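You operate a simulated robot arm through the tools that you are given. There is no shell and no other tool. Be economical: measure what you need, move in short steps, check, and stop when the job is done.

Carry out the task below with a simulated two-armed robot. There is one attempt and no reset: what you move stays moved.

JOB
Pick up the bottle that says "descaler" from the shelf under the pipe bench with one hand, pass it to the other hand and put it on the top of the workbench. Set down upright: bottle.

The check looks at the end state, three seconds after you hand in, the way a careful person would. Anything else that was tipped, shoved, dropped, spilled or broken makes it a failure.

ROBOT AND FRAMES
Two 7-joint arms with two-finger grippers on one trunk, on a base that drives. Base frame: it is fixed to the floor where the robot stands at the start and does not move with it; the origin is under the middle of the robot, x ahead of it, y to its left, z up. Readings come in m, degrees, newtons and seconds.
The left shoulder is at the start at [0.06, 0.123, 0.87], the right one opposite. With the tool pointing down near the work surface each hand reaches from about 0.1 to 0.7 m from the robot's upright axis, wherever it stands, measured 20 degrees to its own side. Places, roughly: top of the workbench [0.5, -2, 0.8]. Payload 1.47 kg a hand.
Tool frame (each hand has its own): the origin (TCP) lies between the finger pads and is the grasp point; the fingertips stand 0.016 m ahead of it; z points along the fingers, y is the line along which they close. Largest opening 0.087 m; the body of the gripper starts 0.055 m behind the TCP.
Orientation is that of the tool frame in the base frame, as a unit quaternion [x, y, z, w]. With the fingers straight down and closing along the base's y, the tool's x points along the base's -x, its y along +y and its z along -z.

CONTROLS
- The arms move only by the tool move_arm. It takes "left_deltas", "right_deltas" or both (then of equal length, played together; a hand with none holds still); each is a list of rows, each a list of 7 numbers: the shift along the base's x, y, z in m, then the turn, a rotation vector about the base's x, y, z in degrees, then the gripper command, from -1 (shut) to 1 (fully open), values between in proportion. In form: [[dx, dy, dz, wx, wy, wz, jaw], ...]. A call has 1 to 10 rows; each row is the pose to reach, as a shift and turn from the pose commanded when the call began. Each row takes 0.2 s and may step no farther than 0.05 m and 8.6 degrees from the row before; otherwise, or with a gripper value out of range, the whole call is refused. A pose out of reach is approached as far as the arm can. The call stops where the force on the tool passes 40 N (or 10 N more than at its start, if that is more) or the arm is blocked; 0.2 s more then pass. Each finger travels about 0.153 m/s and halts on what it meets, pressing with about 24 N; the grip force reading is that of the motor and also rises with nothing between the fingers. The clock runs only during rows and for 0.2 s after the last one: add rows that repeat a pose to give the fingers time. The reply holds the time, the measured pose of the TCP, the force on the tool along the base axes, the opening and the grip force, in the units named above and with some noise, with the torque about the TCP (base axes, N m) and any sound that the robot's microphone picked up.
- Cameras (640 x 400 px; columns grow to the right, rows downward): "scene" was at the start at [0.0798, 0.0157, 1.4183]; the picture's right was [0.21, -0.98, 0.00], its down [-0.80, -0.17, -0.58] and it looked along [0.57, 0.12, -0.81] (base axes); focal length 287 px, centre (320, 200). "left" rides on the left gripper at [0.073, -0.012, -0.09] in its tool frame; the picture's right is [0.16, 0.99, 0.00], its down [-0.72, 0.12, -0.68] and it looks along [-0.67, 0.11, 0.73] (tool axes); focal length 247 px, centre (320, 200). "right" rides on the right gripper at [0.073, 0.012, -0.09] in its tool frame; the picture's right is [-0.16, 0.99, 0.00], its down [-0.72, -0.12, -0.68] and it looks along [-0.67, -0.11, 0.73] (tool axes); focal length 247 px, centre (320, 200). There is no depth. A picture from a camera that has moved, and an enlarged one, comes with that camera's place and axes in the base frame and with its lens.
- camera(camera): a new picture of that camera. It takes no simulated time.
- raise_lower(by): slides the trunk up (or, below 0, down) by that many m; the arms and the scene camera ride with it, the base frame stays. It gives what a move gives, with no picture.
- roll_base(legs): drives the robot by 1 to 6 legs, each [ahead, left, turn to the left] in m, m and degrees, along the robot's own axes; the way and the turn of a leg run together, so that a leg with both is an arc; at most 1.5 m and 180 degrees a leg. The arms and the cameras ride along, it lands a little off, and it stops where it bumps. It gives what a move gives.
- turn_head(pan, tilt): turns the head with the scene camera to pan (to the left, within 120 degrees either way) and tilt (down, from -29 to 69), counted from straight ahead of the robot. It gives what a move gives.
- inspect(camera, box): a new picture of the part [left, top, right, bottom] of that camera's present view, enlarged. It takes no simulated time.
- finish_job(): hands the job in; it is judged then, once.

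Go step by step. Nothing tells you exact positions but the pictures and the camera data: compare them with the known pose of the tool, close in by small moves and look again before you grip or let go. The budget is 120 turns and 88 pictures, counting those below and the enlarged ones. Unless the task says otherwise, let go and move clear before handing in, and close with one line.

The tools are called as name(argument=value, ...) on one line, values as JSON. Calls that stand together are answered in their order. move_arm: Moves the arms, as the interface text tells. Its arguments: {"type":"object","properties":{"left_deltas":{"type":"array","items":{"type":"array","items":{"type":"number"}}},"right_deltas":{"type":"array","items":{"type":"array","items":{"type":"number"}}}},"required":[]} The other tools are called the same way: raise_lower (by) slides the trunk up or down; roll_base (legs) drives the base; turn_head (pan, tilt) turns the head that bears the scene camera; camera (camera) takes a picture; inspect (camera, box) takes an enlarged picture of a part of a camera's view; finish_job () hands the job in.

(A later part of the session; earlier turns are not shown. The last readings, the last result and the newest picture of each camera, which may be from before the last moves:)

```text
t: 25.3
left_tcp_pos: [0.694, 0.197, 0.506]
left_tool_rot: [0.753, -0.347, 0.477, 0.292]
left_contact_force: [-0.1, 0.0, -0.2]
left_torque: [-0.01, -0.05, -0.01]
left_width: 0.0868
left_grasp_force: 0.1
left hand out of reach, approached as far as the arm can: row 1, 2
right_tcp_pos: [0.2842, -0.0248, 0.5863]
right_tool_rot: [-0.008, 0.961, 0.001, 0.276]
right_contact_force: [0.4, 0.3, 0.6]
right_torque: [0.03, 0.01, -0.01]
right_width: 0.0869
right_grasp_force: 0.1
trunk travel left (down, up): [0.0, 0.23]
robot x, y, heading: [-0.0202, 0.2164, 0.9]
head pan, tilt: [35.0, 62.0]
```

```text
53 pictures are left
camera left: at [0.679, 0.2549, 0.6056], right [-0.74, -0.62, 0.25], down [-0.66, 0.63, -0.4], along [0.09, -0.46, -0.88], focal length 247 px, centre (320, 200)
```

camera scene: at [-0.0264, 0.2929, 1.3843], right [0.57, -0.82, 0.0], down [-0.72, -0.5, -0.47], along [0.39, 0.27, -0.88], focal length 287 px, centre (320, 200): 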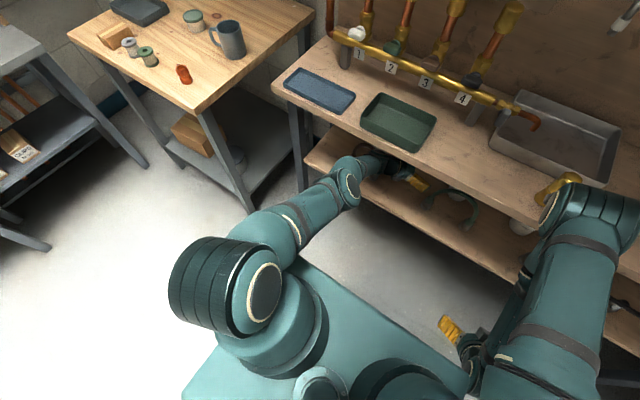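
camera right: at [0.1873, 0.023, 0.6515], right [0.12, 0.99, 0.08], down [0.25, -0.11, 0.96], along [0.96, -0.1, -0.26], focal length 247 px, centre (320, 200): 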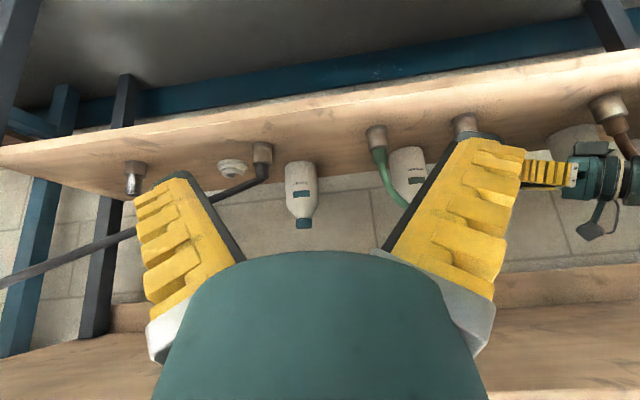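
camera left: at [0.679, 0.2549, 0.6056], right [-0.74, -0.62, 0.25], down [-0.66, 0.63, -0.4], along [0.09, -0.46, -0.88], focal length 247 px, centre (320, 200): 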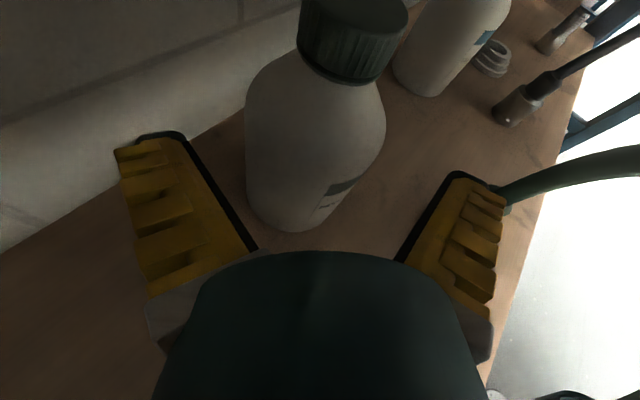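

The steep yaw is what limits the reach. I'll ease the yaw by 8°, pitch down slightly more and lift a little, so the gripper body clears the hose while I advance.

move_arm(left_deltas=[[0.0, 0.0, 0.016, 1.9, 1.6, 4, 1], [0.0, 0.0, 0.02, 3.8, 3.2, 8, 1], [0.012, -0.014, 0.012, 3.8, 3.2, 8, 1]])

camera(camera="left")

```text
t: 26.3
left_tcp_pos: [0.6509, 0.1557, 0.467]
left_tool_rot: [0.811, -0.299, 0.424, 0.27]
left_contact_force: [0.0, -0.1, 0.0]
left_torque: [0.01, -0.02, 0.0]
left_width: 0.0873
left_grasp_force: 0.1
right_tcp_pos: [0.2847, -0.0275, 0.5884]
right_tool_rot: [-0.009, 0.961, 0.003, 0.277]
right_contact_force: [-0.6, -0.1, 0.1]
right_torque: [-0.02, 0.01, 0.01]
right_width: 0.0867
right_grasp_force: 0.1
trunk travel left (down, up): [0.0, 0.23]
robot x, y, heading: [-0.0238, 0.2142, 1.1]
head pan, tilt: [35.0, 62.0]
stopped in row 3 (left hand): the arm was blocked; the commanded pose is now the measured one
```

```text
52 pictures are left
camera left: at [0.6462, 0.2042, 0.5699], right [-0.63, -0.71, 0.32], down [-0.78, 0.58, -0.25], along [0.0, -0.41, -0.91], focal length 247 px, centre (320, 200)
```

left: 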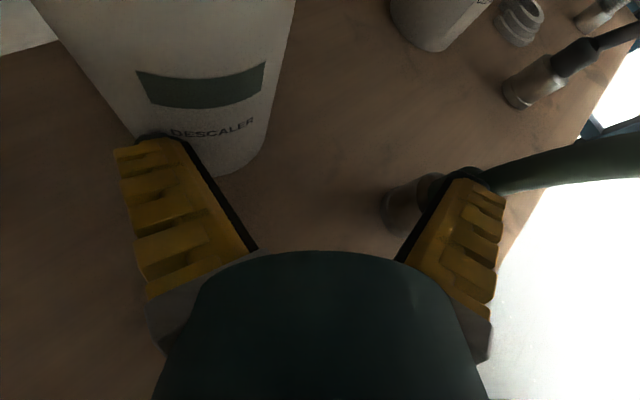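

The hand swung unexpectedly to the right and down, and is now between the bottle and the hose. I'll look before moving anything.

inspect(camera="scene", box=[260, 100, 500, 260])

camera(camera="right")

```text
2.50 times, centred on (380, 180) of scene
camera zoom: at [0.0362, 0.2523, 1.3853], right [0.59, -0.81, 0.0], down [-0.71, -0.52, -0.47], along [0.38, 0.28, -0.88], focal length 718 px, centre (170, 250)
```

zoom: 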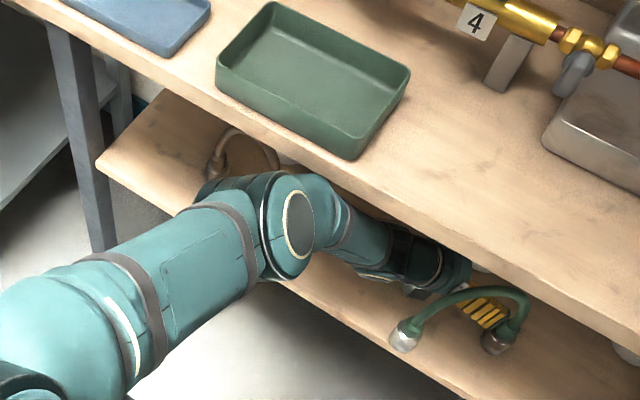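

```text
50 pictures are left
camera right: at [0.174, -0.0163, 0.6262], right [0.12, 0.99, 0.09], down [0.25, -0.11, 0.96], along [0.96, -0.09, -0.26], focal length 247 px, centre (320, 200)
```

right: 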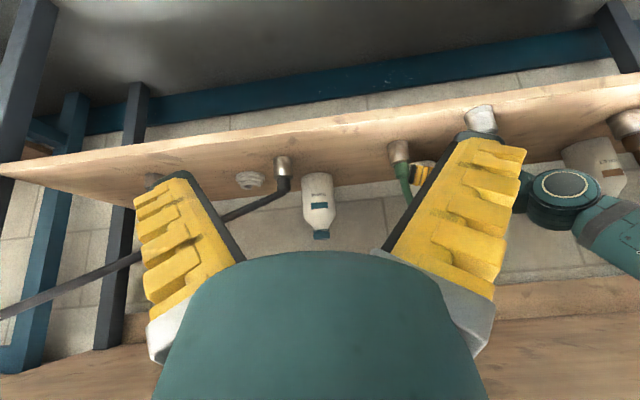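

The hand force reads zero and the bottle still stands. I'll reverse the swing in small steps, going up, left and forward, watching the force.

move_arm(left_deltas=[[0.006, 0.01, 0.012, 0, 0, 0, 1], [0.012, 0.02, 0.024, 0, 0, 0, 1], [0.02, 0.03, 0.036, 0, 0, 0, 1]])

camera(camera="left")

```text
t: 27.3
left_tcp_pos: [0.6241, 0.1516, 0.4614]
left_tool_rot: [0.818, -0.299, 0.388, 0.301]
left_contact_force: [-1.0, 0.7, -0.2]
left_torque: [0.01, 0.04, 0.01]
left_width: 0.0872
left_grasp_force: 0.0
right_tcp_pos: [0.284, -0.0263, 0.589]
right_tool_rot: [-0.008, 0.961, 0.003, 0.276]
right_contact_force: [-0.4, 0.9, -0.5]
right_torque: [-0.01, 0.04, -0.03]
right_width: 0.087
right_grasp_force: 0.1
trunk travel left (down, up): [0.0, 0.23]
robot x, y, heading: [-0.024, 0.2169, 1.0]
head pan, tilt: [35.0, 62.0]
stopped in row 3 (left hand): the arm was blocked; the commanded pose is now the measured one
```

```text
49 pictures are left
camera left: at [0.6284, 0.2039, 0.5644], right [-0.63, -0.67, 0.38], down [-0.77, 0.6, -0.21], along [-0.09, -0.43, -0.9], focal length 247 px, centre (320, 200)
```

left: 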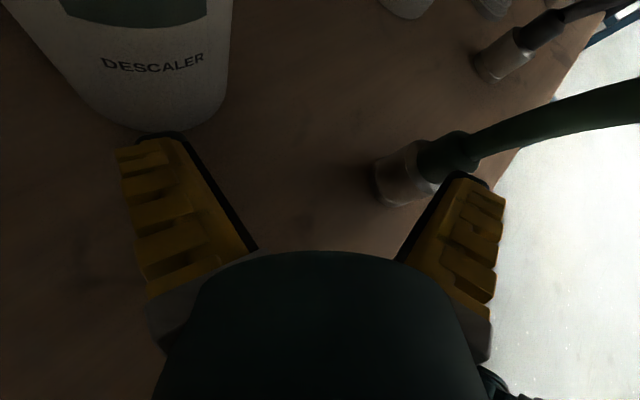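

The hand moved opposite to the command, so some part of the arm is obstructed. I need a better look before doing anything else.

turn_head(pan=15, tilt=50)

camera(camera="scene")

inspect(camera="scene", box=[180, 150, 440, 330])

inspect(camera="right", box=[370, 90, 640, 260])

```text
t: 28.1
left_tcp_pos: [0.6241, 0.1515, 0.462]
left_tool_rot: [0.817, -0.299, 0.391, 0.299]
left_contact_force: [0.7, -0.1, -0.6]
left_torque: [0.03, 0.0, -0.01]
left_width: 0.087
left_grasp_force: 0.0
right_tcp_pos: [0.2839, -0.0281, 0.5872]
right_tool_rot: [-0.008, 0.961, 0.002, 0.276]
right_contact_force: [0.7, -0.6, -0.5]
right_torque: [0.0, 0.01, 0.0]
right_width: 0.0869
right_grasp_force: 0.1
trunk travel left (down, up): [0.0, 0.23]
robot x, y, heading: [-0.0269, 0.215, 0.8]
head pan, tilt: [15.0, 50.0]
```

```text
48 pictures are left
camera scene: at [0.0567, 0.2362, 1.3992], right [0.28, -0.96, 0.0], down [-0.74, -0.21, -0.64], along [0.62, 0.18, -0.77], focal length 287 px, centre (320, 200)
```

scene: 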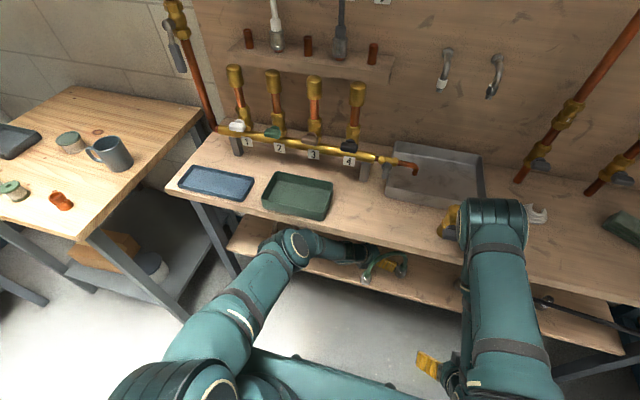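

```text
2.22 times, centred on (310, 240) of scene
camera zoom: at [0.0567, 0.2362, 1.3992], right [0.28, -0.96, 0.0], down [-0.74, -0.21, -0.64], along [0.62, 0.18, -0.77], focal length 638 px, centre (342, 111)
```

zoom: 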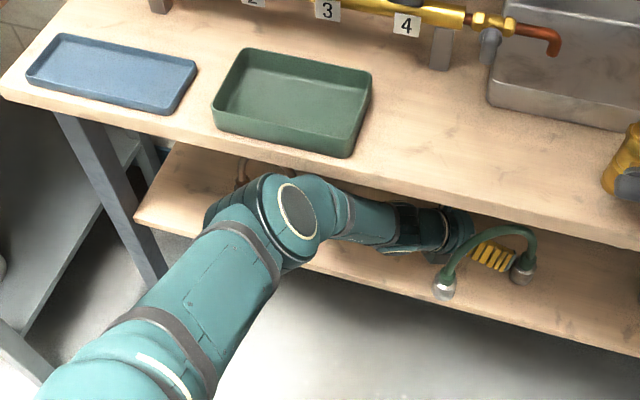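

```text
2.35 times, centred on (505, 175) of right
camera zoom: at [0.1725, -0.0167, 0.6255], right [0.12, 0.99, 0.08], down [0.25, -0.11, 0.96], along [0.96, -0.09, -0.26], focal length 581 px, centre (-115, 259)
```

zoom: 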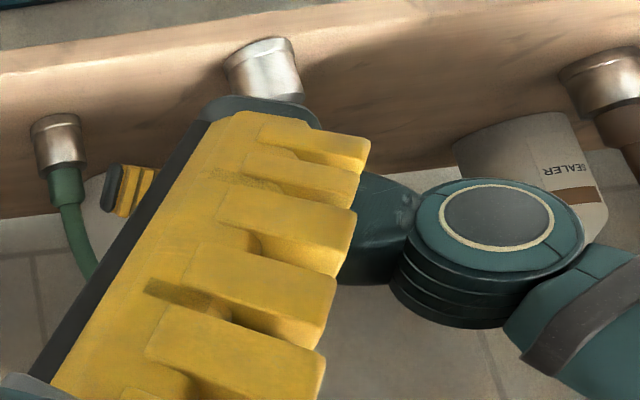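

The hand sits behind the hose and the elbow is against the bench edge. I'll use the right wrist camera, yawed left, as a second viewpoint on the hand and hose.

move_arm(right_deltas=[[0, 0, 0, 0, 0, 8, 1], [-0.01, 0, 0, 0, 0, 16, 1], [-0.02, 0, 0, 0, 0, 24, 1], [-0.03, 0, 0, 0, 0, 31, 1]])

inspect(camera="right", box=[200, 80, 440, 260])

```text
t: 29.1
left_tcp_pos: [0.6246, 0.1507, 0.4621]
left_tool_rot: [0.818, -0.299, 0.391, 0.299]
left_contact_force: [0.2, 1.0, 0.3]
left_torque: [0.01, -0.01, -0.02]
left_width: 0.0869
left_grasp_force: 0.1
right_tcp_pos: [0.252, -0.0262, 0.5869]
right_tool_rot: [-0.266, 0.923, 0.077, 0.266]
right_contact_force: [-0.4, -0.4, 0.0]
right_torque: [-0.01, -0.02, -0.02]
right_width: 0.0871
right_grasp_force: 0.2
trunk travel left (down, up): [0.0, 0.23]
robot x, y, heading: [-0.0261, 0.2169, 1.1]
head pan, tilt: [15.0, 50.0]
```

```text
2.22 times, centred on (320, 170) of right
camera zoom: at [0.153, -0.075, 0.6257], right [-0.41, 0.91, 0.08], down [0.27, 0.04, 0.96], along [0.87, 0.42, -0.26], focal length 549 px, centre (320, 267)
```

zoom: 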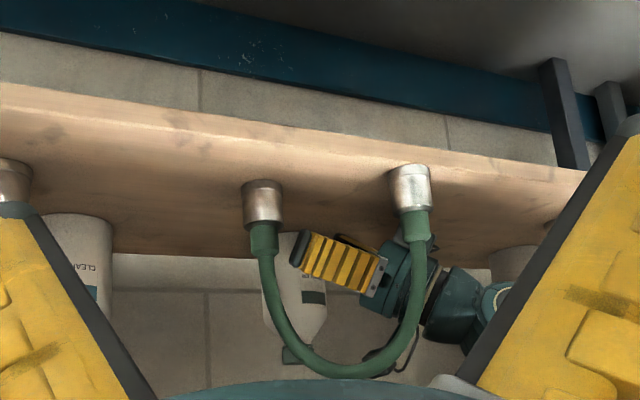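

This view shows that the left end of the green hose arch has been dragged forward about 6 cm by the swing; I'll have to set it back later. Moving the base left slides the hand away from both hose and bottle, so I'll do that in a small step.

roll_base(legs=[[0, 0.05, 0]])

inspect(camera="right", box=[200, 80, 440, 260])

```text
t: 30.2
left_tcp_pos: [0.6249, 0.2022, 0.4634]
left_tool_rot: [0.818, -0.298, 0.392, 0.298]
left_contact_force: [-0.4, 1.2, -1.1]
left_torque: [-0.1, -0.06, 0.01]
left_width: 0.087
left_grasp_force: 0.1
right_tcp_pos: [0.2522, 0.0225, 0.5873]
right_tool_rot: [-0.265, 0.924, 0.076, 0.266]
right_contact_force: [-0.2, -0.6, 0.3]
right_torque: [0.02, -0.02, 0.01]
right_width: 0.087
right_grasp_force: 0.0
trunk travel left (down, up): [0.0, 0.23]
robot x, y, heading: [-0.0244, 0.2659, 1.2]
head pan, tilt: [15.0, 50.0]
```

```text
2.22 times, centred on (320, 170) of right
camera zoom: at [0.1524, -0.0254, 0.6256], right [-0.41, 0.91, 0.08], down [0.28, 0.04, 0.96], along [0.87, 0.42, -0.26], focal length 549 px, centre (320, 267)
```

zoom: 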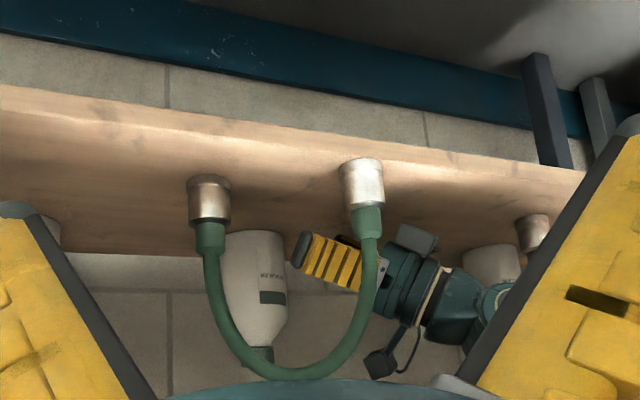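

The hose stayed put. I'll move a bit further left and then straight back out of the shelf.

roll_base(legs=[[0, 0.05, 0], [-0.06, 0.02, 0], [-0.1, 0, 0]])

camera(camera="right")

camera(camera="scene")

```text
t: 32.7
left_tcp_pos: [0.4646, 0.2669, 0.4636]
left_tool_rot: [0.818, -0.299, 0.39, 0.298]
left_contact_force: [-0.2, 0.4, -0.5]
left_torque: [-0.02, 0.02, -0.01]
left_width: 0.0864
left_grasp_force: 0.0
right_tcp_pos: [0.091, 0.0883, 0.5881]
right_tool_rot: [-0.264, 0.924, 0.075, 0.266]
right_contact_force: [0.2, 0.1, 0.2]
right_torque: [-0.03, 0.01, 0.02]
right_width: 0.0872
right_grasp_force: 0.0
trunk travel left (down, up): [0.0, 0.23]
robot x, y, heading: [-0.1874, 0.3301, 0.6]
head pan, tilt: [15.0, 50.0]
```

```text
43 pictures are left
camera right: at [-0.0083, 0.0411, 0.6255], right [-0.41, 0.91, 0.08], down [0.28, 0.03, 0.96], along [0.87, 0.42, -0.26], focal length 247 px, centre (320, 200)
```

right: 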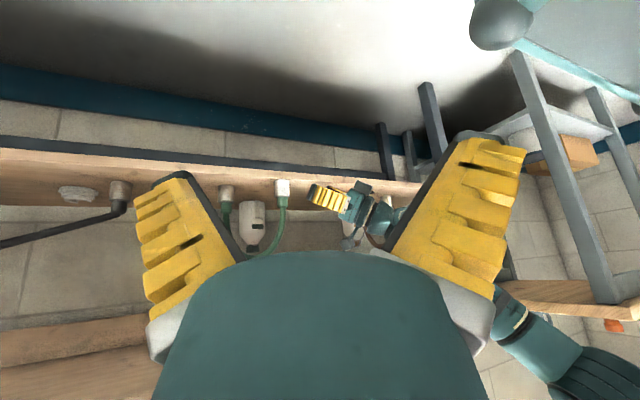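

```text
42 pictures are left
camera scene: at [-0.1043, 0.3516, 1.3992], right [0.27, -0.96, 0.0], down [-0.74, -0.21, -0.64], along [0.62, 0.18, -0.77], focal length 287 px, centre (320, 200)
```

scene: 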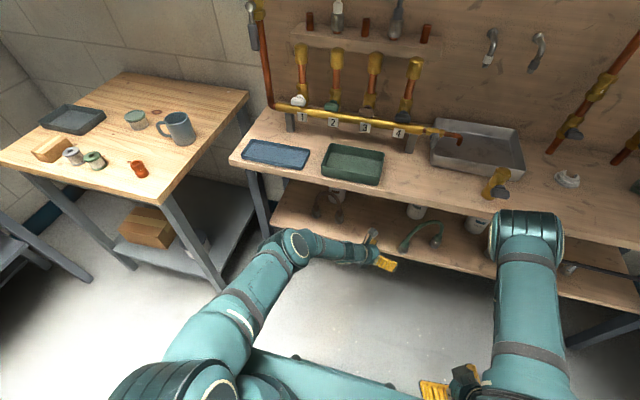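

The hand is out. From back here the head camera sees the shelf, so I'll enlarge it to judge the hose and the bottles.

inspect(camera="scene", box=[260, 160, 500, 290])

```text
2.67 times, centred on (380, 225) of scene
camera zoom: at [-0.1043, 0.3516, 1.3992], right [0.27, -0.96, 0.0], down [-0.74, -0.21, -0.64], along [0.62, 0.18, -0.77], focal length 766 px, centre (160, 133)
```

zoom: 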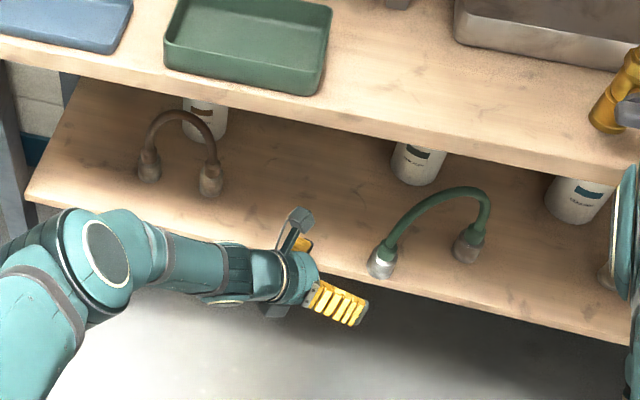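

The green arch is a rigid piece with its left foot pulled forward to about (0.525, 0.203), from about (0.597, 0.247). That leaves a wider way to the bottle from front-left, so I'll fetch the bottle with a gentler yaw of about −35° and set the arch back afterwards. First I reposition the base and re-aim the hand outside the shelf.

roll_base(legs=[[-0.035, -0.06, -0.6]])

move_arm(left_deltas=[[-0.01, 0.03, 0.02, -1.3, -0.8, 5, 1], [-0.01, 0.065, 0.04, -3, -2, 10, 1], [0, 0.1, 0.06, -4.5, -3.5, 16, 1], [0.02, 0.118, 0.067, -6.5, -5, 22, 1], [0.05, 0.118, 0.067, -7, -5.5, 23, 1]])

camera(camera="left")

```text
t: 33.9
left_tcp_pos: [0.43, 0.1987, 0.4633]
left_tool_rot: [0.817, -0.303, 0.389, 0.3]
left_contact_force: [0.2, 0.4, 0.3]
left_torque: [0.01, -0.04, -0.03]
left_width: 0.0871
left_grasp_force: 0.0
right_tcp_pos: [0.0541, 0.026, 0.5859]
right_tool_rot: [-0.259, 0.925, 0.076, 0.266]
right_contact_force: [0.8, -0.4, 0.7]
right_torque: [-0.02, -0.03, 0.02]
right_width: 0.0868
right_grasp_force: 0.0
trunk travel left (down, up): [0.0, 0.23]
robot x, y, heading: [-0.222, 0.2685, 0.3]
head pan, tilt: [15.0, 50.0]
```

```text
t: 35.1
left_tcp_pos: [0.4813, 0.3192, 0.5288]
left_tool_rot: [0.822, -0.123, 0.497, 0.251]
left_contact_force: [0.5, 1.5, 0.7]
left_torque: [0.0, -0.01, -0.01]
left_width: 0.087
left_grasp_force: 0.0
right_tcp_pos: [0.055, 0.0247, 0.5868]
right_tool_rot: [-0.259, 0.925, 0.075, 0.266]
right_contact_force: [0.3, -0.3, 0.5]
right_torque: [0.01, 0.01, 0.0]
right_width: 0.0869
right_grasp_force: 0.0
trunk travel left (down, up): [0.0, 0.23]
robot x, y, heading: [-0.2232, 0.2675, 0.3]
head pan, tilt: [15.0, 50.0]
```

```text
40 pictures are left
camera left: at [0.4523, 0.379, 0.6238], right [-0.37, -0.83, 0.42], down [-0.91, 0.23, -0.34], along [0.19, -0.51, -0.84], focal length 247 px, centre (320, 200)
```

left: 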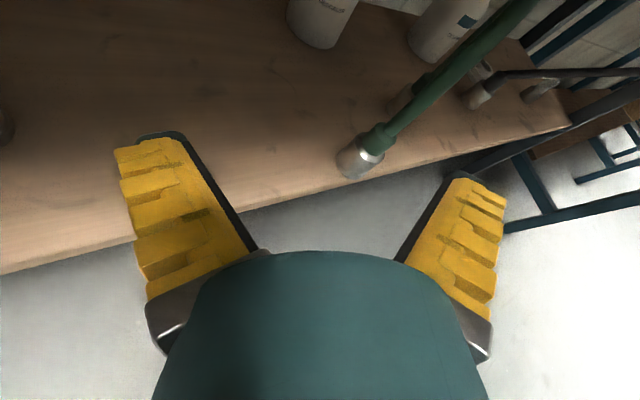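

The aim is right in yaw and pitch, but the hand is rolled about 18°, so I'll level it. Bottle estimate is now (0.732, 0.158).

move_arm(left_deltas=[[0.008, 0, 0.002, 4.6, -3.3, -2.3, 1], [0.016, 0, 0.004, 9.2, -6.6, -4.6, 1], [0.024, -0.001, 0.006, 13.8, -9.8, -7, 1]])

roll_base(legs=[[0.098, -0.069, 0]])

camera(camera="left")

camera(camera="scene")

```text
t: 35.9
left_tcp_pos: [0.5034, 0.317, 0.5369]
left_tool_rot: [0.791, -0.255, 0.531, 0.169]
left_contact_force: [0.7, 0.4, 0.6]
left_torque: [0.0, 0.01, 0.0]
left_width: 0.0869
left_grasp_force: 0.0
right_tcp_pos: [0.0549, 0.0248, 0.5878]
right_tool_rot: [-0.26, 0.925, 0.076, 0.267]
right_contact_force: [-0.5, 0.4, -0.5]
right_torque: [0.05, -0.01, -0.02]
right_width: 0.0868
right_grasp_force: 0.1
trunk travel left (down, up): [0.0, 0.23]
robot x, y, heading: [-0.2235, 0.2722, 0.4]
head pan, tilt: [15.0, 50.0]
```

```text
t: 37.2
left_tcp_pos: [0.6045, 0.2521, 0.5364]
left_tool_rot: [0.792, -0.252, 0.531, 0.168]
left_contact_force: [0.9, -0.1, 0.4]
left_torque: [0.01, 0.01, -0.02]
left_width: 0.0871
left_grasp_force: 0.1
right_tcp_pos: [0.1565, -0.0416, 0.5872]
right_tool_rot: [-0.261, 0.925, 0.075, 0.266]
right_contact_force: [-0.6, 0.0, 0.0]
right_torque: [0.01, -0.02, 0.02]
right_width: 0.0869
right_grasp_force: 0.0
trunk travel left (down, up): [0.0, 0.23]
robot x, y, heading: [-0.1181, 0.2027, 0.6]
head pan, tilt: [15.0, 50.0]
```

```text
39 pictures are left
camera left: at [0.5654, 0.2922, 0.6376], right [-0.52, -0.84, 0.14], down [-0.8, 0.43, -0.41], along [0.28, -0.33, -0.9], focal length 247 px, centre (320, 200)
```

left: 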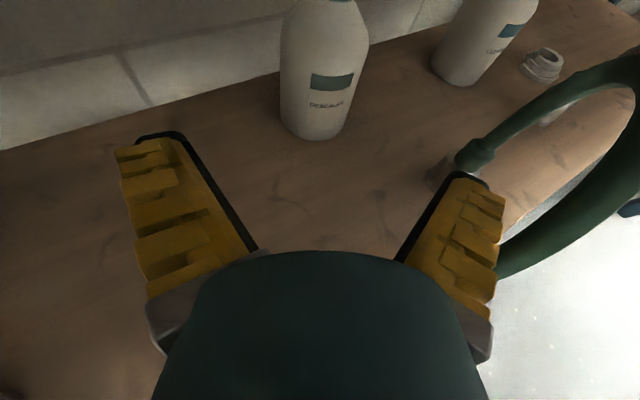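

```text
38 pictures are left
camera scene: at [-0.037, 0.2233, 1.3991], right [0.27, -0.96, 0.0], down [-0.74, -0.2, -0.64], along [0.62, 0.17, -0.77], focal length 287 px, centre (320, 200)
```

scene: 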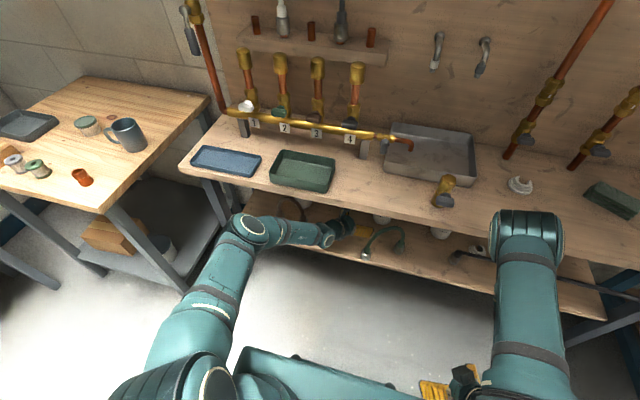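

The arm is well bent and the bottle is centred between the fingers, about 0.15 m away. I'll advance along the finger axis with the arm.

move_arm(left_deltas=[[0.02, -0.016, -0.006, 0, 0, 0, 1], [0.041, -0.032, -0.012, 0, 0, 0, 1], [0.06, -0.046, -0.018, 0, 0, 0, 1]])

camera(camera="left")

```text
t: 38.0
left_tcp_pos: [0.6542, 0.2126, 0.5202]
left_tool_rot: [0.792, -0.253, 0.53, 0.168]
left_contact_force: [-0.7, -0.3, -0.8]
left_torque: [-0.01, -0.04, -0.01]
left_width: 0.087
left_grasp_force: 0.0
left hand out of reach, approached as far as the arm can: row 3
right_tcp_pos: [0.1569, -0.0409, 0.5891]
right_tool_rot: [-0.261, 0.925, 0.075, 0.266]
right_contact_force: [-0.8, 0.0, 0.4]
right_torque: [-0.02, -0.03, -0.01]
right_width: 0.0872
right_grasp_force: 0.1
trunk travel left (down, up): [0.0, 0.23]
robot x, y, heading: [-0.1215, 0.2048, 0.7]
head pan, tilt: [15.0, 50.0]
```

```text
37 pictures are left
camera left: at [0.6148, 0.2535, 0.6224], right [-0.52, -0.84, 0.14], down [-0.8, 0.43, -0.41], along [0.28, -0.33, -0.9], focal length 247 px, centre (320, 200)
```

left: 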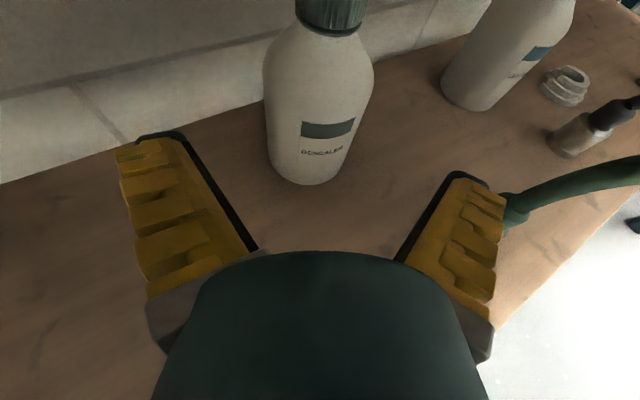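

The arm is at its limit with the bottle 0.088 m ahead and centred, so I'll continue with the base along the same line.

roll_base(legs=[[0.045, -0.032, -0.7]])

camera(camera="left")

inspect(camera="scene", box=[180, 150, 440, 290])

```text
t: 38.9
left_tcp_pos: [0.7003, 0.1741, 0.5218]
left_tool_rot: [0.79, -0.257, 0.53, 0.171]
left_contact_force: [0.2, 0.2, 0.9]
left_torque: [0.0, -0.01, -0.03]
left_width: 0.0867
left_grasp_force: 0.0
right_tcp_pos: [0.1989, -0.0756, 0.5872]
right_tool_rot: [-0.255, 0.927, 0.074, 0.266]
right_contact_force: [1.1, 0.4, 0.6]
right_torque: [-0.02, 0.01, -0.02]
right_width: 0.0868
right_grasp_force: 0.1
trunk travel left (down, up): [0.0, 0.23]
robot x, y, heading: [-0.0764, 0.1725, -0.2]
head pan, tilt: [15.0, 50.0]
```

```text
36 pictures are left
camera left: at [0.6612, 0.2133, 0.6222], right [-0.53, -0.83, 0.14], down [-0.8, 0.44, -0.41], along [0.28, -0.33, -0.9], focal length 247 px, centre (320, 200)
```

left: 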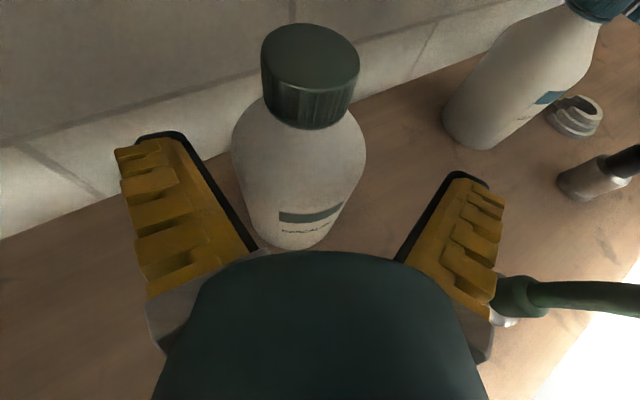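

```text
2.46 times, centred on (310, 220) of scene
camera zoom: at [0.0085, 0.1906, 1.3991], right [0.26, -0.97, 0.0], down [-0.74, -0.2, -0.64], along [0.62, 0.16, -0.77], focal length 707 px, centre (345, 151)
```

zoom: 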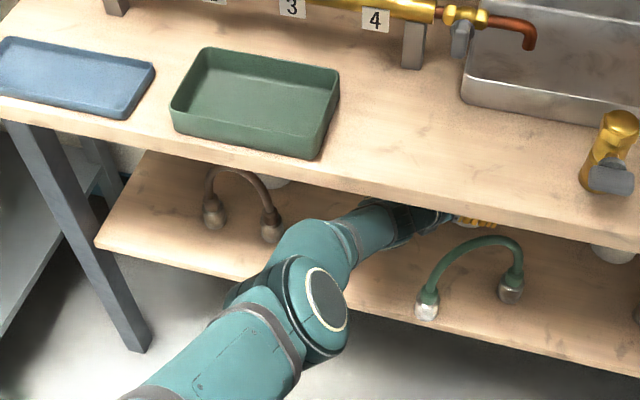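

The arm passes under the bench cleanly, and the fingers now nearly straddle the bottle, centred at about (0.7255, 0.165). I'll shift the hand 7 mm left and lower it to body height.

move_arm(left_deltas=[[0.004, 0.006, -0.01, 0, 0, 0, 1], [0.004, 0.006, -0.022, 0, 0, 0, 1]])

camera(camera="left")

```text
t: 39.5
left_tcp_pos: [0.699, 0.1727, 0.5217]
left_tool_rot: [0.79, -0.257, 0.529, 0.171]
left_contact_force: [1.3, 0.7, -0.6]
left_torque: [0.01, 0.02, 0.01]
left_width: 0.087
left_grasp_force: 0.0
left hand out of reach, approached as far as the arm can: row 1, 2
right_tcp_pos: [0.1988, -0.076, 0.5869]
right_tool_rot: [-0.256, 0.926, 0.074, 0.266]
right_contact_force: [-0.1, -0.7, -0.1]
right_torque: [0.01, 0.01, 0.0]
right_width: 0.087
right_grasp_force: 0.0
trunk travel left (down, up): [0.0, 0.23]
robot x, y, heading: [-0.0781, 0.1689, -0.2]
head pan, tilt: [15.0, 50.0]
```

```text
34 pictures are left
camera left: at [0.661, 0.2134, 0.6226], right [-0.53, -0.83, 0.14], down [-0.8, 0.44, -0.41], along [0.28, -0.33, -0.9], focal length 247 px, centre (320, 200)
```

left: 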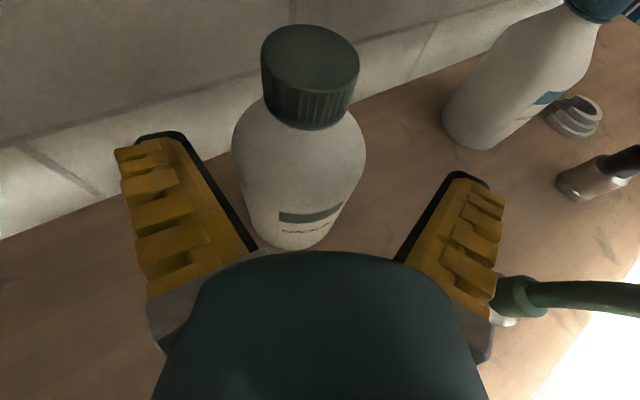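

The arm is at full stretch and cannot lower itself. I'll back off along the axis, pitch the hand down about 12° so the fingers drop, then drive in again.

roll_base(legs=[[-0.05, 0.035, 0]])

move_arm(left_deltas=[[-0.012, 0.008, -0.012, 2.3, 3.3, 0, 1], [-0.022, 0.015, -0.024, 4.6, 6.5, 0, 1], [-0.03, 0.02, -0.036, 6.9, 9.8, 0, 1]])

camera(camera="left")

```text
t: 40.5
left_tcp_pos: [0.6487, 0.2075, 0.5212]
left_tool_rot: [0.79, -0.256, 0.53, 0.171]
left_contact_force: [-0.2, 0.1, 0.4]
left_torque: [0.01, -0.03, -0.01]
left_width: 0.0869
left_grasp_force: 0.1
right_tcp_pos: [0.1482, -0.0405, 0.5886]
right_tool_rot: [-0.255, 0.926, 0.073, 0.267]
right_contact_force: [-0.1, 0.1, -0.1]
right_torque: [0.02, 0.03, 0.03]
right_width: 0.087
right_grasp_force: 0.0
trunk travel left (down, up): [0.0, 0.23]
robot x, y, heading: [-0.1228, 0.2049, 0.0]
head pan, tilt: [15.0, 50.0]
```

```text
t: 41.3
left_tcp_pos: [0.6198, 0.2272, 0.4847]
left_tool_rot: [0.842, -0.273, 0.444, 0.144]
left_contact_force: [-0.7, -0.3, -0.7]
left_torque: [0.02, 0.0, 0.03]
left_width: 0.0872
left_grasp_force: 0.1
right_tcp_pos: [0.1485, -0.0397, 0.5871]
right_tool_rot: [-0.255, 0.927, 0.074, 0.265]
right_contact_force: [0.1, 1.1, -0.6]
right_torque: [0.02, 0.01, 0.02]
right_width: 0.0871
right_grasp_force: 0.1
trunk travel left (down, up): [0.0, 0.23]
robot x, y, heading: [-0.1262, 0.2094, -0.3]
head pan, tilt: [15.0, 50.0]
```

```text
33 pictures are left
camera left: at [0.6004, 0.2555, 0.5953], right [-0.51, -0.85, 0.13], down [-0.85, 0.48, -0.21], along [0.12, -0.22, -0.97], focal length 247 px, centre (320, 200)
```

left: 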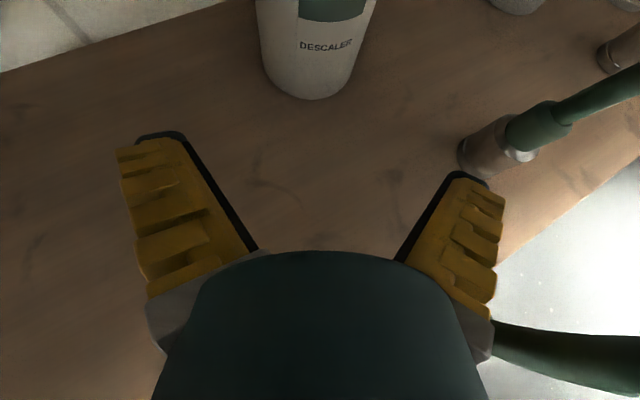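

The hand is lower now and the bottle is centred, about 0.12 m ahead. I'll drive in most of the way and check.

roll_base(legs=[[0.072, -0.047, 0.3]])

camera(camera="left")

```text
t: 42.4
left_tcp_pos: [0.6916, 0.1856, 0.4855]
left_tool_rot: [0.842, -0.271, 0.444, 0.143]
left_contact_force: [0.2, 0.6, 0.3]
left_torque: [-0.01, -0.01, -0.01]
left_width: 0.0872
left_grasp_force: 0.0
right_tcp_pos: [0.2198, -0.0851, 0.5875]
right_tool_rot: [-0.258, 0.926, 0.075, 0.266]
right_contact_force: [0.0, -0.6, 0.0]
right_torque: [0.0, -0.03, 0.02]
right_width: 0.0871
right_grasp_force: 0.1
trunk travel left (down, up): [0.0, 0.23]
robot x, y, heading: [-0.0524, 0.1585, 0.2]
head pan, tilt: [15.0, 50.0]
```

```text
32 pictures are left
camera left: at [0.6721, 0.2132, 0.5951], right [-0.5, -0.85, 0.13], down [-0.86, 0.47, -0.21], along [0.12, -0.22, -0.97], focal length 247 px, centre (320, 200)
```

left: 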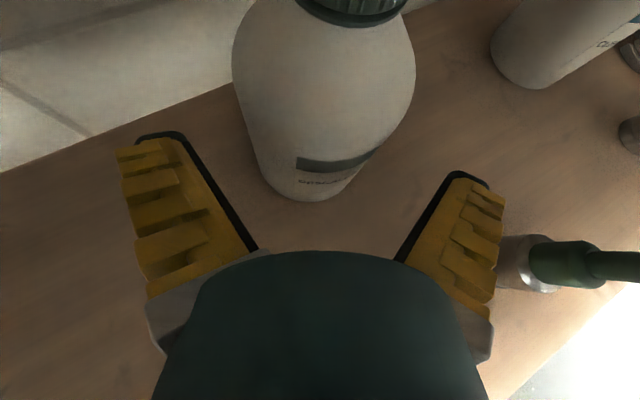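

The bottle is centred with about 0.04 m left to go. I'll drive in the last bit.

roll_base(legs=[[0.034, -0.025, 0]])

camera(camera="left")

```text
t: 43.2
left_tcp_pos: [0.6961, 0.1815, 0.4763]
left_tool_rot: [0.846, -0.267, 0.439, 0.145]
left_contact_force: [0.3, -0.5, 0.7]
left_torque: [-0.01, -0.01, 0.03]
left_width: 0.0872
left_grasp_force: 0.0
right_tcp_pos: [0.2322, -0.0928, 0.5868]
right_tool_rot: [-0.26, 0.926, 0.075, 0.265]
right_contact_force: [0.8, 0.0, 0.4]
right_torque: [0.03, 0.04, -0.01]
right_width: 0.0869
right_grasp_force: 0.2
trunk travel left (down, up): [0.0, 0.23]
robot x, y, heading: [-0.0405, 0.1507, 0.3]
head pan, tilt: [15.0, 50.0]
stopped in leg 1: the robot was blocked; the commanded pose is now the measured one
```

```text
31 pictures are left
camera left: at [0.6766, 0.2094, 0.5869], right [-0.5, -0.86, 0.14], down [-0.86, 0.47, -0.2], along [0.11, -0.22, -0.97], focal length 247 px, centre (320, 200)
```

left: 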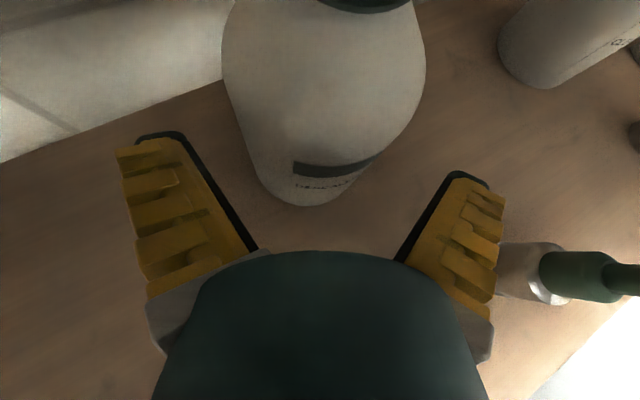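

The base is blocked again by the elbow. Straightening the arm lowers the elbow, so the last 3 cm I'll do with the arm.

move_arm(left_deltas=[[0.009, -0.006, 0.002, 0, 0, 0, 1], [0.018, -0.013, 0.004, 0, 0, 0, 1]])

camera(camera="left")

```text
t: 43.8
left_tcp_pos: [0.7138, 0.1688, 0.4833]
left_tool_rot: [0.845, -0.267, 0.44, 0.145]
left_contact_force: [-1.2, -0.5, 0.3]
left_torque: [0.01, -0.01, 0.01]
left_width: 0.087
left_grasp_force: 0.1
right_tcp_pos: [0.2334, -0.0924, 0.5869]
right_tool_rot: [-0.259, 0.926, 0.075, 0.266]
right_contact_force: [-0.4, -0.1, -1.0]
right_torque: [-0.02, 0.0, 0.0]
right_width: 0.0869
right_grasp_force: 0.1
trunk travel left (down, up): [0.0, 0.23]
robot x, y, heading: [-0.0447, 0.1515, 0.2]
head pan, tilt: [15.0, 50.0]
```

```text
30 pictures are left
camera left: at [0.6938, 0.1972, 0.5933], right [-0.5, -0.86, 0.14], down [-0.86, 0.47, -0.21], along [0.11, -0.22, -0.97], focal length 247 px, centre (320, 200)
```

left: 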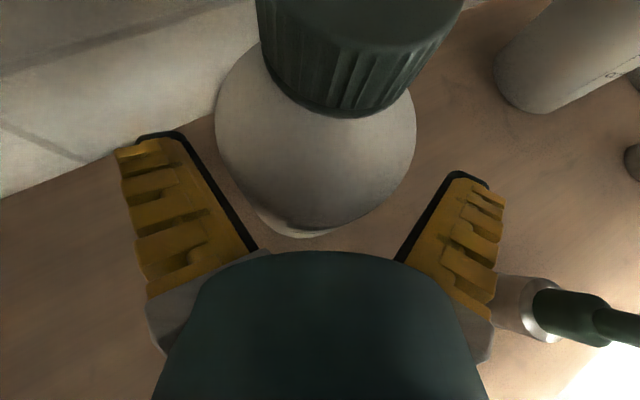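

Nearly there. One more centimetre, then close the fingers.

move_arm(left_deltas=[[0.007, -0.003, 0, 0, 0, 0, 1], [0.013, -0.007, 0, 0, 0, 0, 1], [0.013, -0.007, 0, 0, 0, 0, 0.4], [0.013, -0.007, 0, 0, 0, 0, -0.2], [0.013, -0.007, 0, 0, 0, 0, -1], [0.013, -0.007, 0, 0, 0, 0, -1], [0.013, -0.007, 0, 0, 0, 0, -1]])

camera(camera="left")

```text
t: 45.4
left_tcp_pos: [0.7127, 0.1706, 0.4824]
left_tool_rot: [0.845, -0.266, 0.441, 0.143]
left_contact_force: [-0.3, 3.3, 2.7]
left_torque: [0.1, 0.05, 0.02]
left_width: 0.0627
left_grasp_force: 23.9
left hand out of reach, approached as far as the arm can: row 1, 2, 3, 4, 5, 6, 7
right_tcp_pos: [0.2328, -0.0921, 0.5879]
right_tool_rot: [-0.26, 0.926, 0.075, 0.265]
right_contact_force: [0.7, -0.4, 0.3]
right_torque: [0.01, -0.01, -0.02]
right_width: 0.0872
right_grasp_force: 0.1
trunk travel left (down, up): [0.0, 0.23]
robot x, y, heading: [-0.0406, 0.151, 0.5]
head pan, tilt: [15.0, 50.0]
```

```text
29 pictures are left
camera left: at [0.6933, 0.1983, 0.5927], right [-0.5, -0.86, 0.14], down [-0.86, 0.47, -0.2], along [0.11, -0.22, -0.97], focal length 247 px, centre (320, 200)
```

left: 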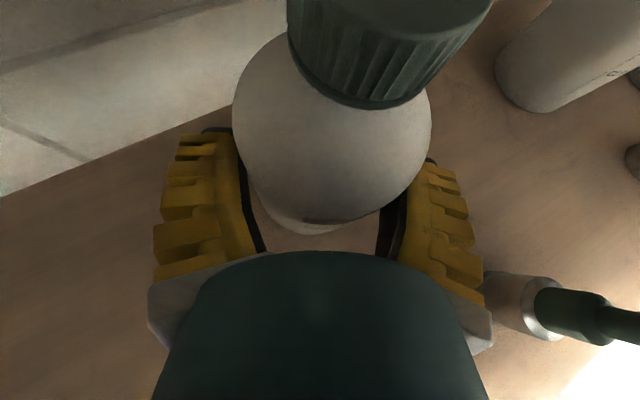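

The bottle is gripped at a width of 0.063 m with 24 N. I'll lift by the trunk, which keeps the arm's shape, and then back out along the same line with the base.

raise_lower(by=0.025)

inspect(camera="scene", box=[180, 150, 440, 290])

```text
t: 46.1
left_tcp_pos: [0.7028, 0.1671, 0.4894]
left_tool_rot: [0.85, -0.266, 0.43, 0.151]
left_contact_force: [-0.2, 0.3, -3.4]
left_torque: [0.05, 0.08, 0.01]
left_width: 0.0603
left_grasp_force: 23.9
right_tcp_pos: [0.2344, -0.0912, 0.6107]
right_tool_rot: [-0.26, 0.926, 0.074, 0.264]
right_contact_force: [1.0, -0.5, -0.6]
right_torque: [-0.04, 0.01, 0.04]
right_width: 0.087
right_grasp_force: 0.0
trunk travel left (down, up): [-0.025, 0.205]
robot x, y, heading: [-0.044, 0.1532, 0.2]
head pan, tilt: [15.0, 50.0]
```

```text
2.46 times, centred on (310, 220) of scene
camera zoom: at [0.045, 0.1753, 1.4226], right [0.26, -0.96, 0.0], down [-0.74, -0.2, -0.64], along [0.62, 0.17, -0.77], focal length 707 px, centre (345, 151)
```

zoom: 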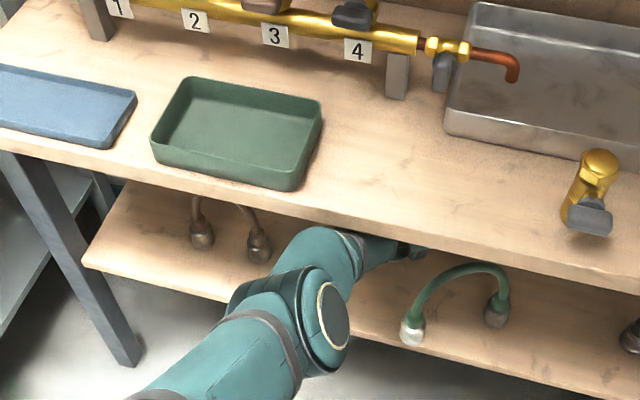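

The hand rose only 7 mm and the grip width shrank, so I'll check the grip before moving.

camera(camera="left")

```text
27 pictures are left
camera left: at [0.6864, 0.1957, 0.6003], right [-0.5, -0.85, 0.16], down [-0.86, 0.47, -0.18], along [0.08, -0.23, -0.97], focal length 247 px, centre (320, 200)
```

left: 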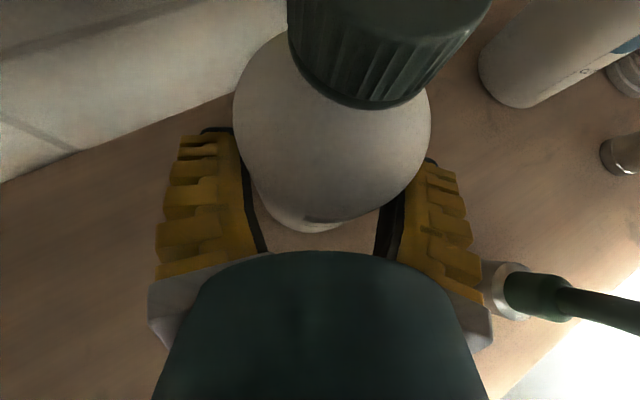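

The bottle sits in the grip exactly as before and is off the shelf. I'll back out with the base, biased slightly left to stay clear of the green arch foot.

roll_base(legs=[[-0.05, 0.05, 0]])

camera(camera="left")

```text
t: 47.2
left_tcp_pos: [0.663, 0.2203, 0.508]
left_tool_rot: [0.845, -0.267, 0.44, 0.144]
left_contact_force: [-0.9, -0.2, 1.2]
left_torque: [0.02, -0.02, 0.02]
left_width: 0.0001
left_grasp_force: 24.1
right_tcp_pos: [0.1817, -0.0437, 0.6114]
right_tool_rot: [-0.26, 0.925, 0.075, 0.266]
right_contact_force: [0.5, 0.6, 0.9]
right_torque: [0.0, 0.05, -0.01]
right_width: 0.087
right_grasp_force: 0.1
trunk travel left (down, up): [-0.025, 0.205]
robot x, y, heading: [-0.0922, 0.199, 0.0]
head pan, tilt: [15.0, 50.0]
```

```text
26 pictures are left
camera left: at [0.6435, 0.2474, 0.6182], right [-0.5, -0.86, 0.14], down [-0.86, 0.47, -0.21], along [0.11, -0.22, -0.97], focal length 247 px, centre (320, 200)
```

left: 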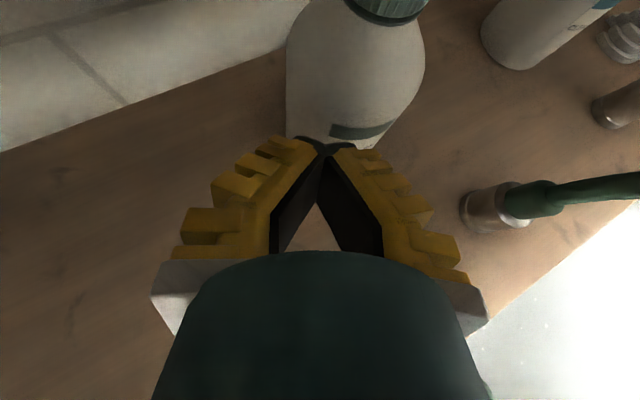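

The grip was too shallow and slipped off as I pulled back, but the bottle is still standing. I'll back off, lower the trunk, open the fingers, and re-approach with the arm kept straight so that the base can drive deeper.

roll_base(legs=[[-0.035, 0.025, 0]])

raise_lower(by=-0.025)

move_arm(left_deltas=[[0, 0, 0, 0, 0, 0, 1], [0, 0, 0, 0, 0, 0, 1], [0, 0, 0, 0, 0, 0, 1]])

camera(camera="left")

```text
t: 48.2
left_tcp_pos: [0.6279, 0.2431, 0.5071]
left_tool_rot: [0.845, -0.268, 0.44, 0.144]
left_contact_force: [-0.1, 0.4, -1.1]
left_torque: [0.01, -0.02, -0.01]
left_width: 0.0001
left_grasp_force: 23.6
right_tcp_pos: [0.147, -0.0183, 0.6126]
right_tool_rot: [-0.259, 0.925, 0.074, 0.266]
right_contact_force: [0.0, -0.1, 0.4]
right_torque: [0.0, -0.02, 0.0]
right_width: 0.0871
right_grasp_force: 0.0
trunk travel left (down, up): [-0.025, 0.205]
robot x, y, heading: [-0.1326, 0.2266, 0.2]
head pan, tilt: [15.0, 50.0]
```

```text
t: 48.9
left_tcp_pos: [0.6274, 0.2442, 0.4831]
left_tool_rot: [0.845, -0.267, 0.441, 0.144]
left_contact_force: [0.4, 0.5, -1.3]
left_torque: [-0.01, 0.03, 0.04]
left_width: 0.0002
left_grasp_force: 23.6
right_tcp_pos: [0.1464, -0.0178, 0.5869]
right_tool_rot: [-0.259, 0.926, 0.075, 0.266]
right_contact_force: [-0.2, 0.4, 0.7]
right_torque: [0.0, -0.01, -0.04]
right_width: 0.0869
right_grasp_force: 0.1
trunk travel left (down, up): [0.0, 0.23]
robot x, y, heading: [-0.1293, 0.2276, 0.5]
head pan, tilt: [15.0, 50.0]
```

```text
t: 49.7
left_tcp_pos: [0.6279, 0.2435, 0.4821]
left_tool_rot: [0.845, -0.267, 0.44, 0.144]
left_contact_force: [-0.2, 0.3, -0.2]
left_torque: [0.0, -0.04, 0.01]
left_width: 0.0871
left_grasp_force: 0.2
right_tcp_pos: [0.1467, -0.019, 0.5874]
right_tool_rot: [-0.258, 0.926, 0.075, 0.266]
right_contact_force: [0.6, 0.3, 0.8]
right_torque: [-0.05, 0.02, 0.02]
right_width: 0.0868
right_grasp_force: 0.0
trunk travel left (down, up): [0.0, 0.23]
robot x, y, heading: [-0.1301, 0.2247, -0.0]
head pan, tilt: [15.0, 50.0]
```

```text
25 pictures are left
camera left: at [0.6088, 0.2715, 0.5929], right [-0.5, -0.86, 0.14], down [-0.86, 0.47, -0.21], along [0.11, -0.22, -0.97], focal length 247 px, centre (320, 200)
```

left: 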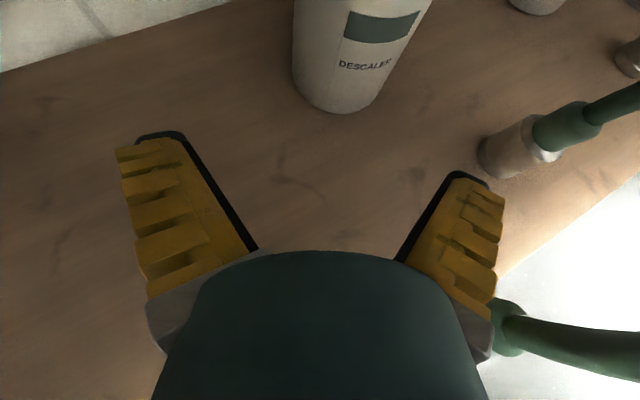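

Slipping moved the bottle about 2 cm towards me, to around (0.702, 0.150), which helps my reach. I'll drive to a pre-grasp 4 cm short, shifting right to centre on it.

roll_base(legs=[[0.045, -0.067, 0]])

camera(camera="left")

```text
t: 50.9
left_tcp_pos: [0.6739, 0.1771, 0.4811]
left_tool_rot: [0.845, -0.266, 0.441, 0.143]
left_contact_force: [0.7, -0.1, -0.7]
left_torque: [0.02, 0.01, 0.02]
left_width: 0.087
left_grasp_force: 0.0
right_tcp_pos: [0.1913, -0.0847, 0.5872]
right_tool_rot: [-0.258, 0.926, 0.076, 0.266]
right_contact_force: [-0.3, 0.0, 0.4]
right_torque: [-0.03, -0.02, 0.0]
right_width: 0.0871
right_grasp_force: 0.0
trunk travel left (down, up): [0.0, 0.23]
robot x, y, heading: [-0.0831, 0.1571, 0.1]
head pan, tilt: [15.0, 50.0]
```

```text
24 pictures are left
camera left: at [0.6539, 0.2046, 0.5928], right [-0.5, -0.86, 0.14], down [-0.86, 0.47, -0.2], along [0.11, -0.22, -0.97], focal length 247 px, centre (320, 200)
```

left: 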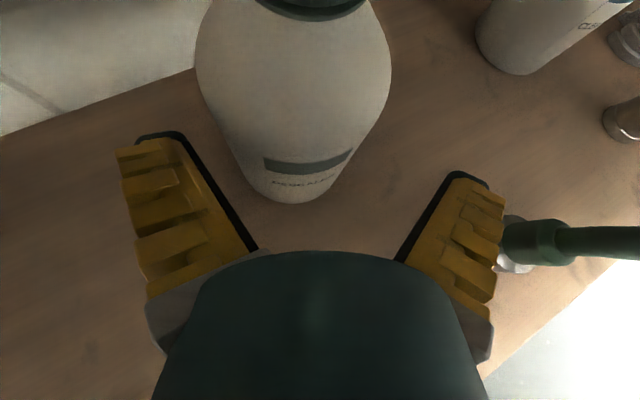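

The bottle is now about 12 mm left of the axis. I'll shift left first, then drive forward 4 cm.

roll_base(legs=[[0.007, 0.01, 0], [0.033, -0.024, 0]])

camera(camera="left")

```text
t: 52.2
left_tcp_pos: [0.7126, 0.1625, 0.4816]
left_tool_rot: [0.845, -0.267, 0.441, 0.144]
left_contact_force: [0.3, -0.2, -0.4]
left_torque: [0.01, 0.0, -0.01]
left_width: 0.0871
left_grasp_force: 0.0
right_tcp_pos: [0.2331, -0.0998, 0.5877]
right_tool_rot: [-0.259, 0.926, 0.075, 0.266]
right_contact_force: [0.4, -0.2, -0.6]
right_torque: [0.0, 0.03, 0.0]
right_width: 0.0873
right_grasp_force: 0.0
trunk travel left (down, up): [0.0, 0.23]
robot x, y, heading: [-0.0424, 0.1469, 0.2]
head pan, tilt: [15.0, 50.0]
```

```text
23 pictures are left
camera left: at [0.6937, 0.1907, 0.5925], right [-0.5, -0.86, 0.14], down [-0.86, 0.47, -0.2], along [0.11, -0.22, -0.97], focal length 247 px, centre (320, 200)
```

left: 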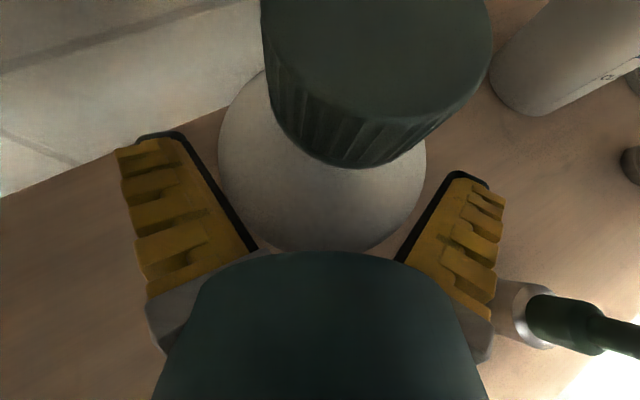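

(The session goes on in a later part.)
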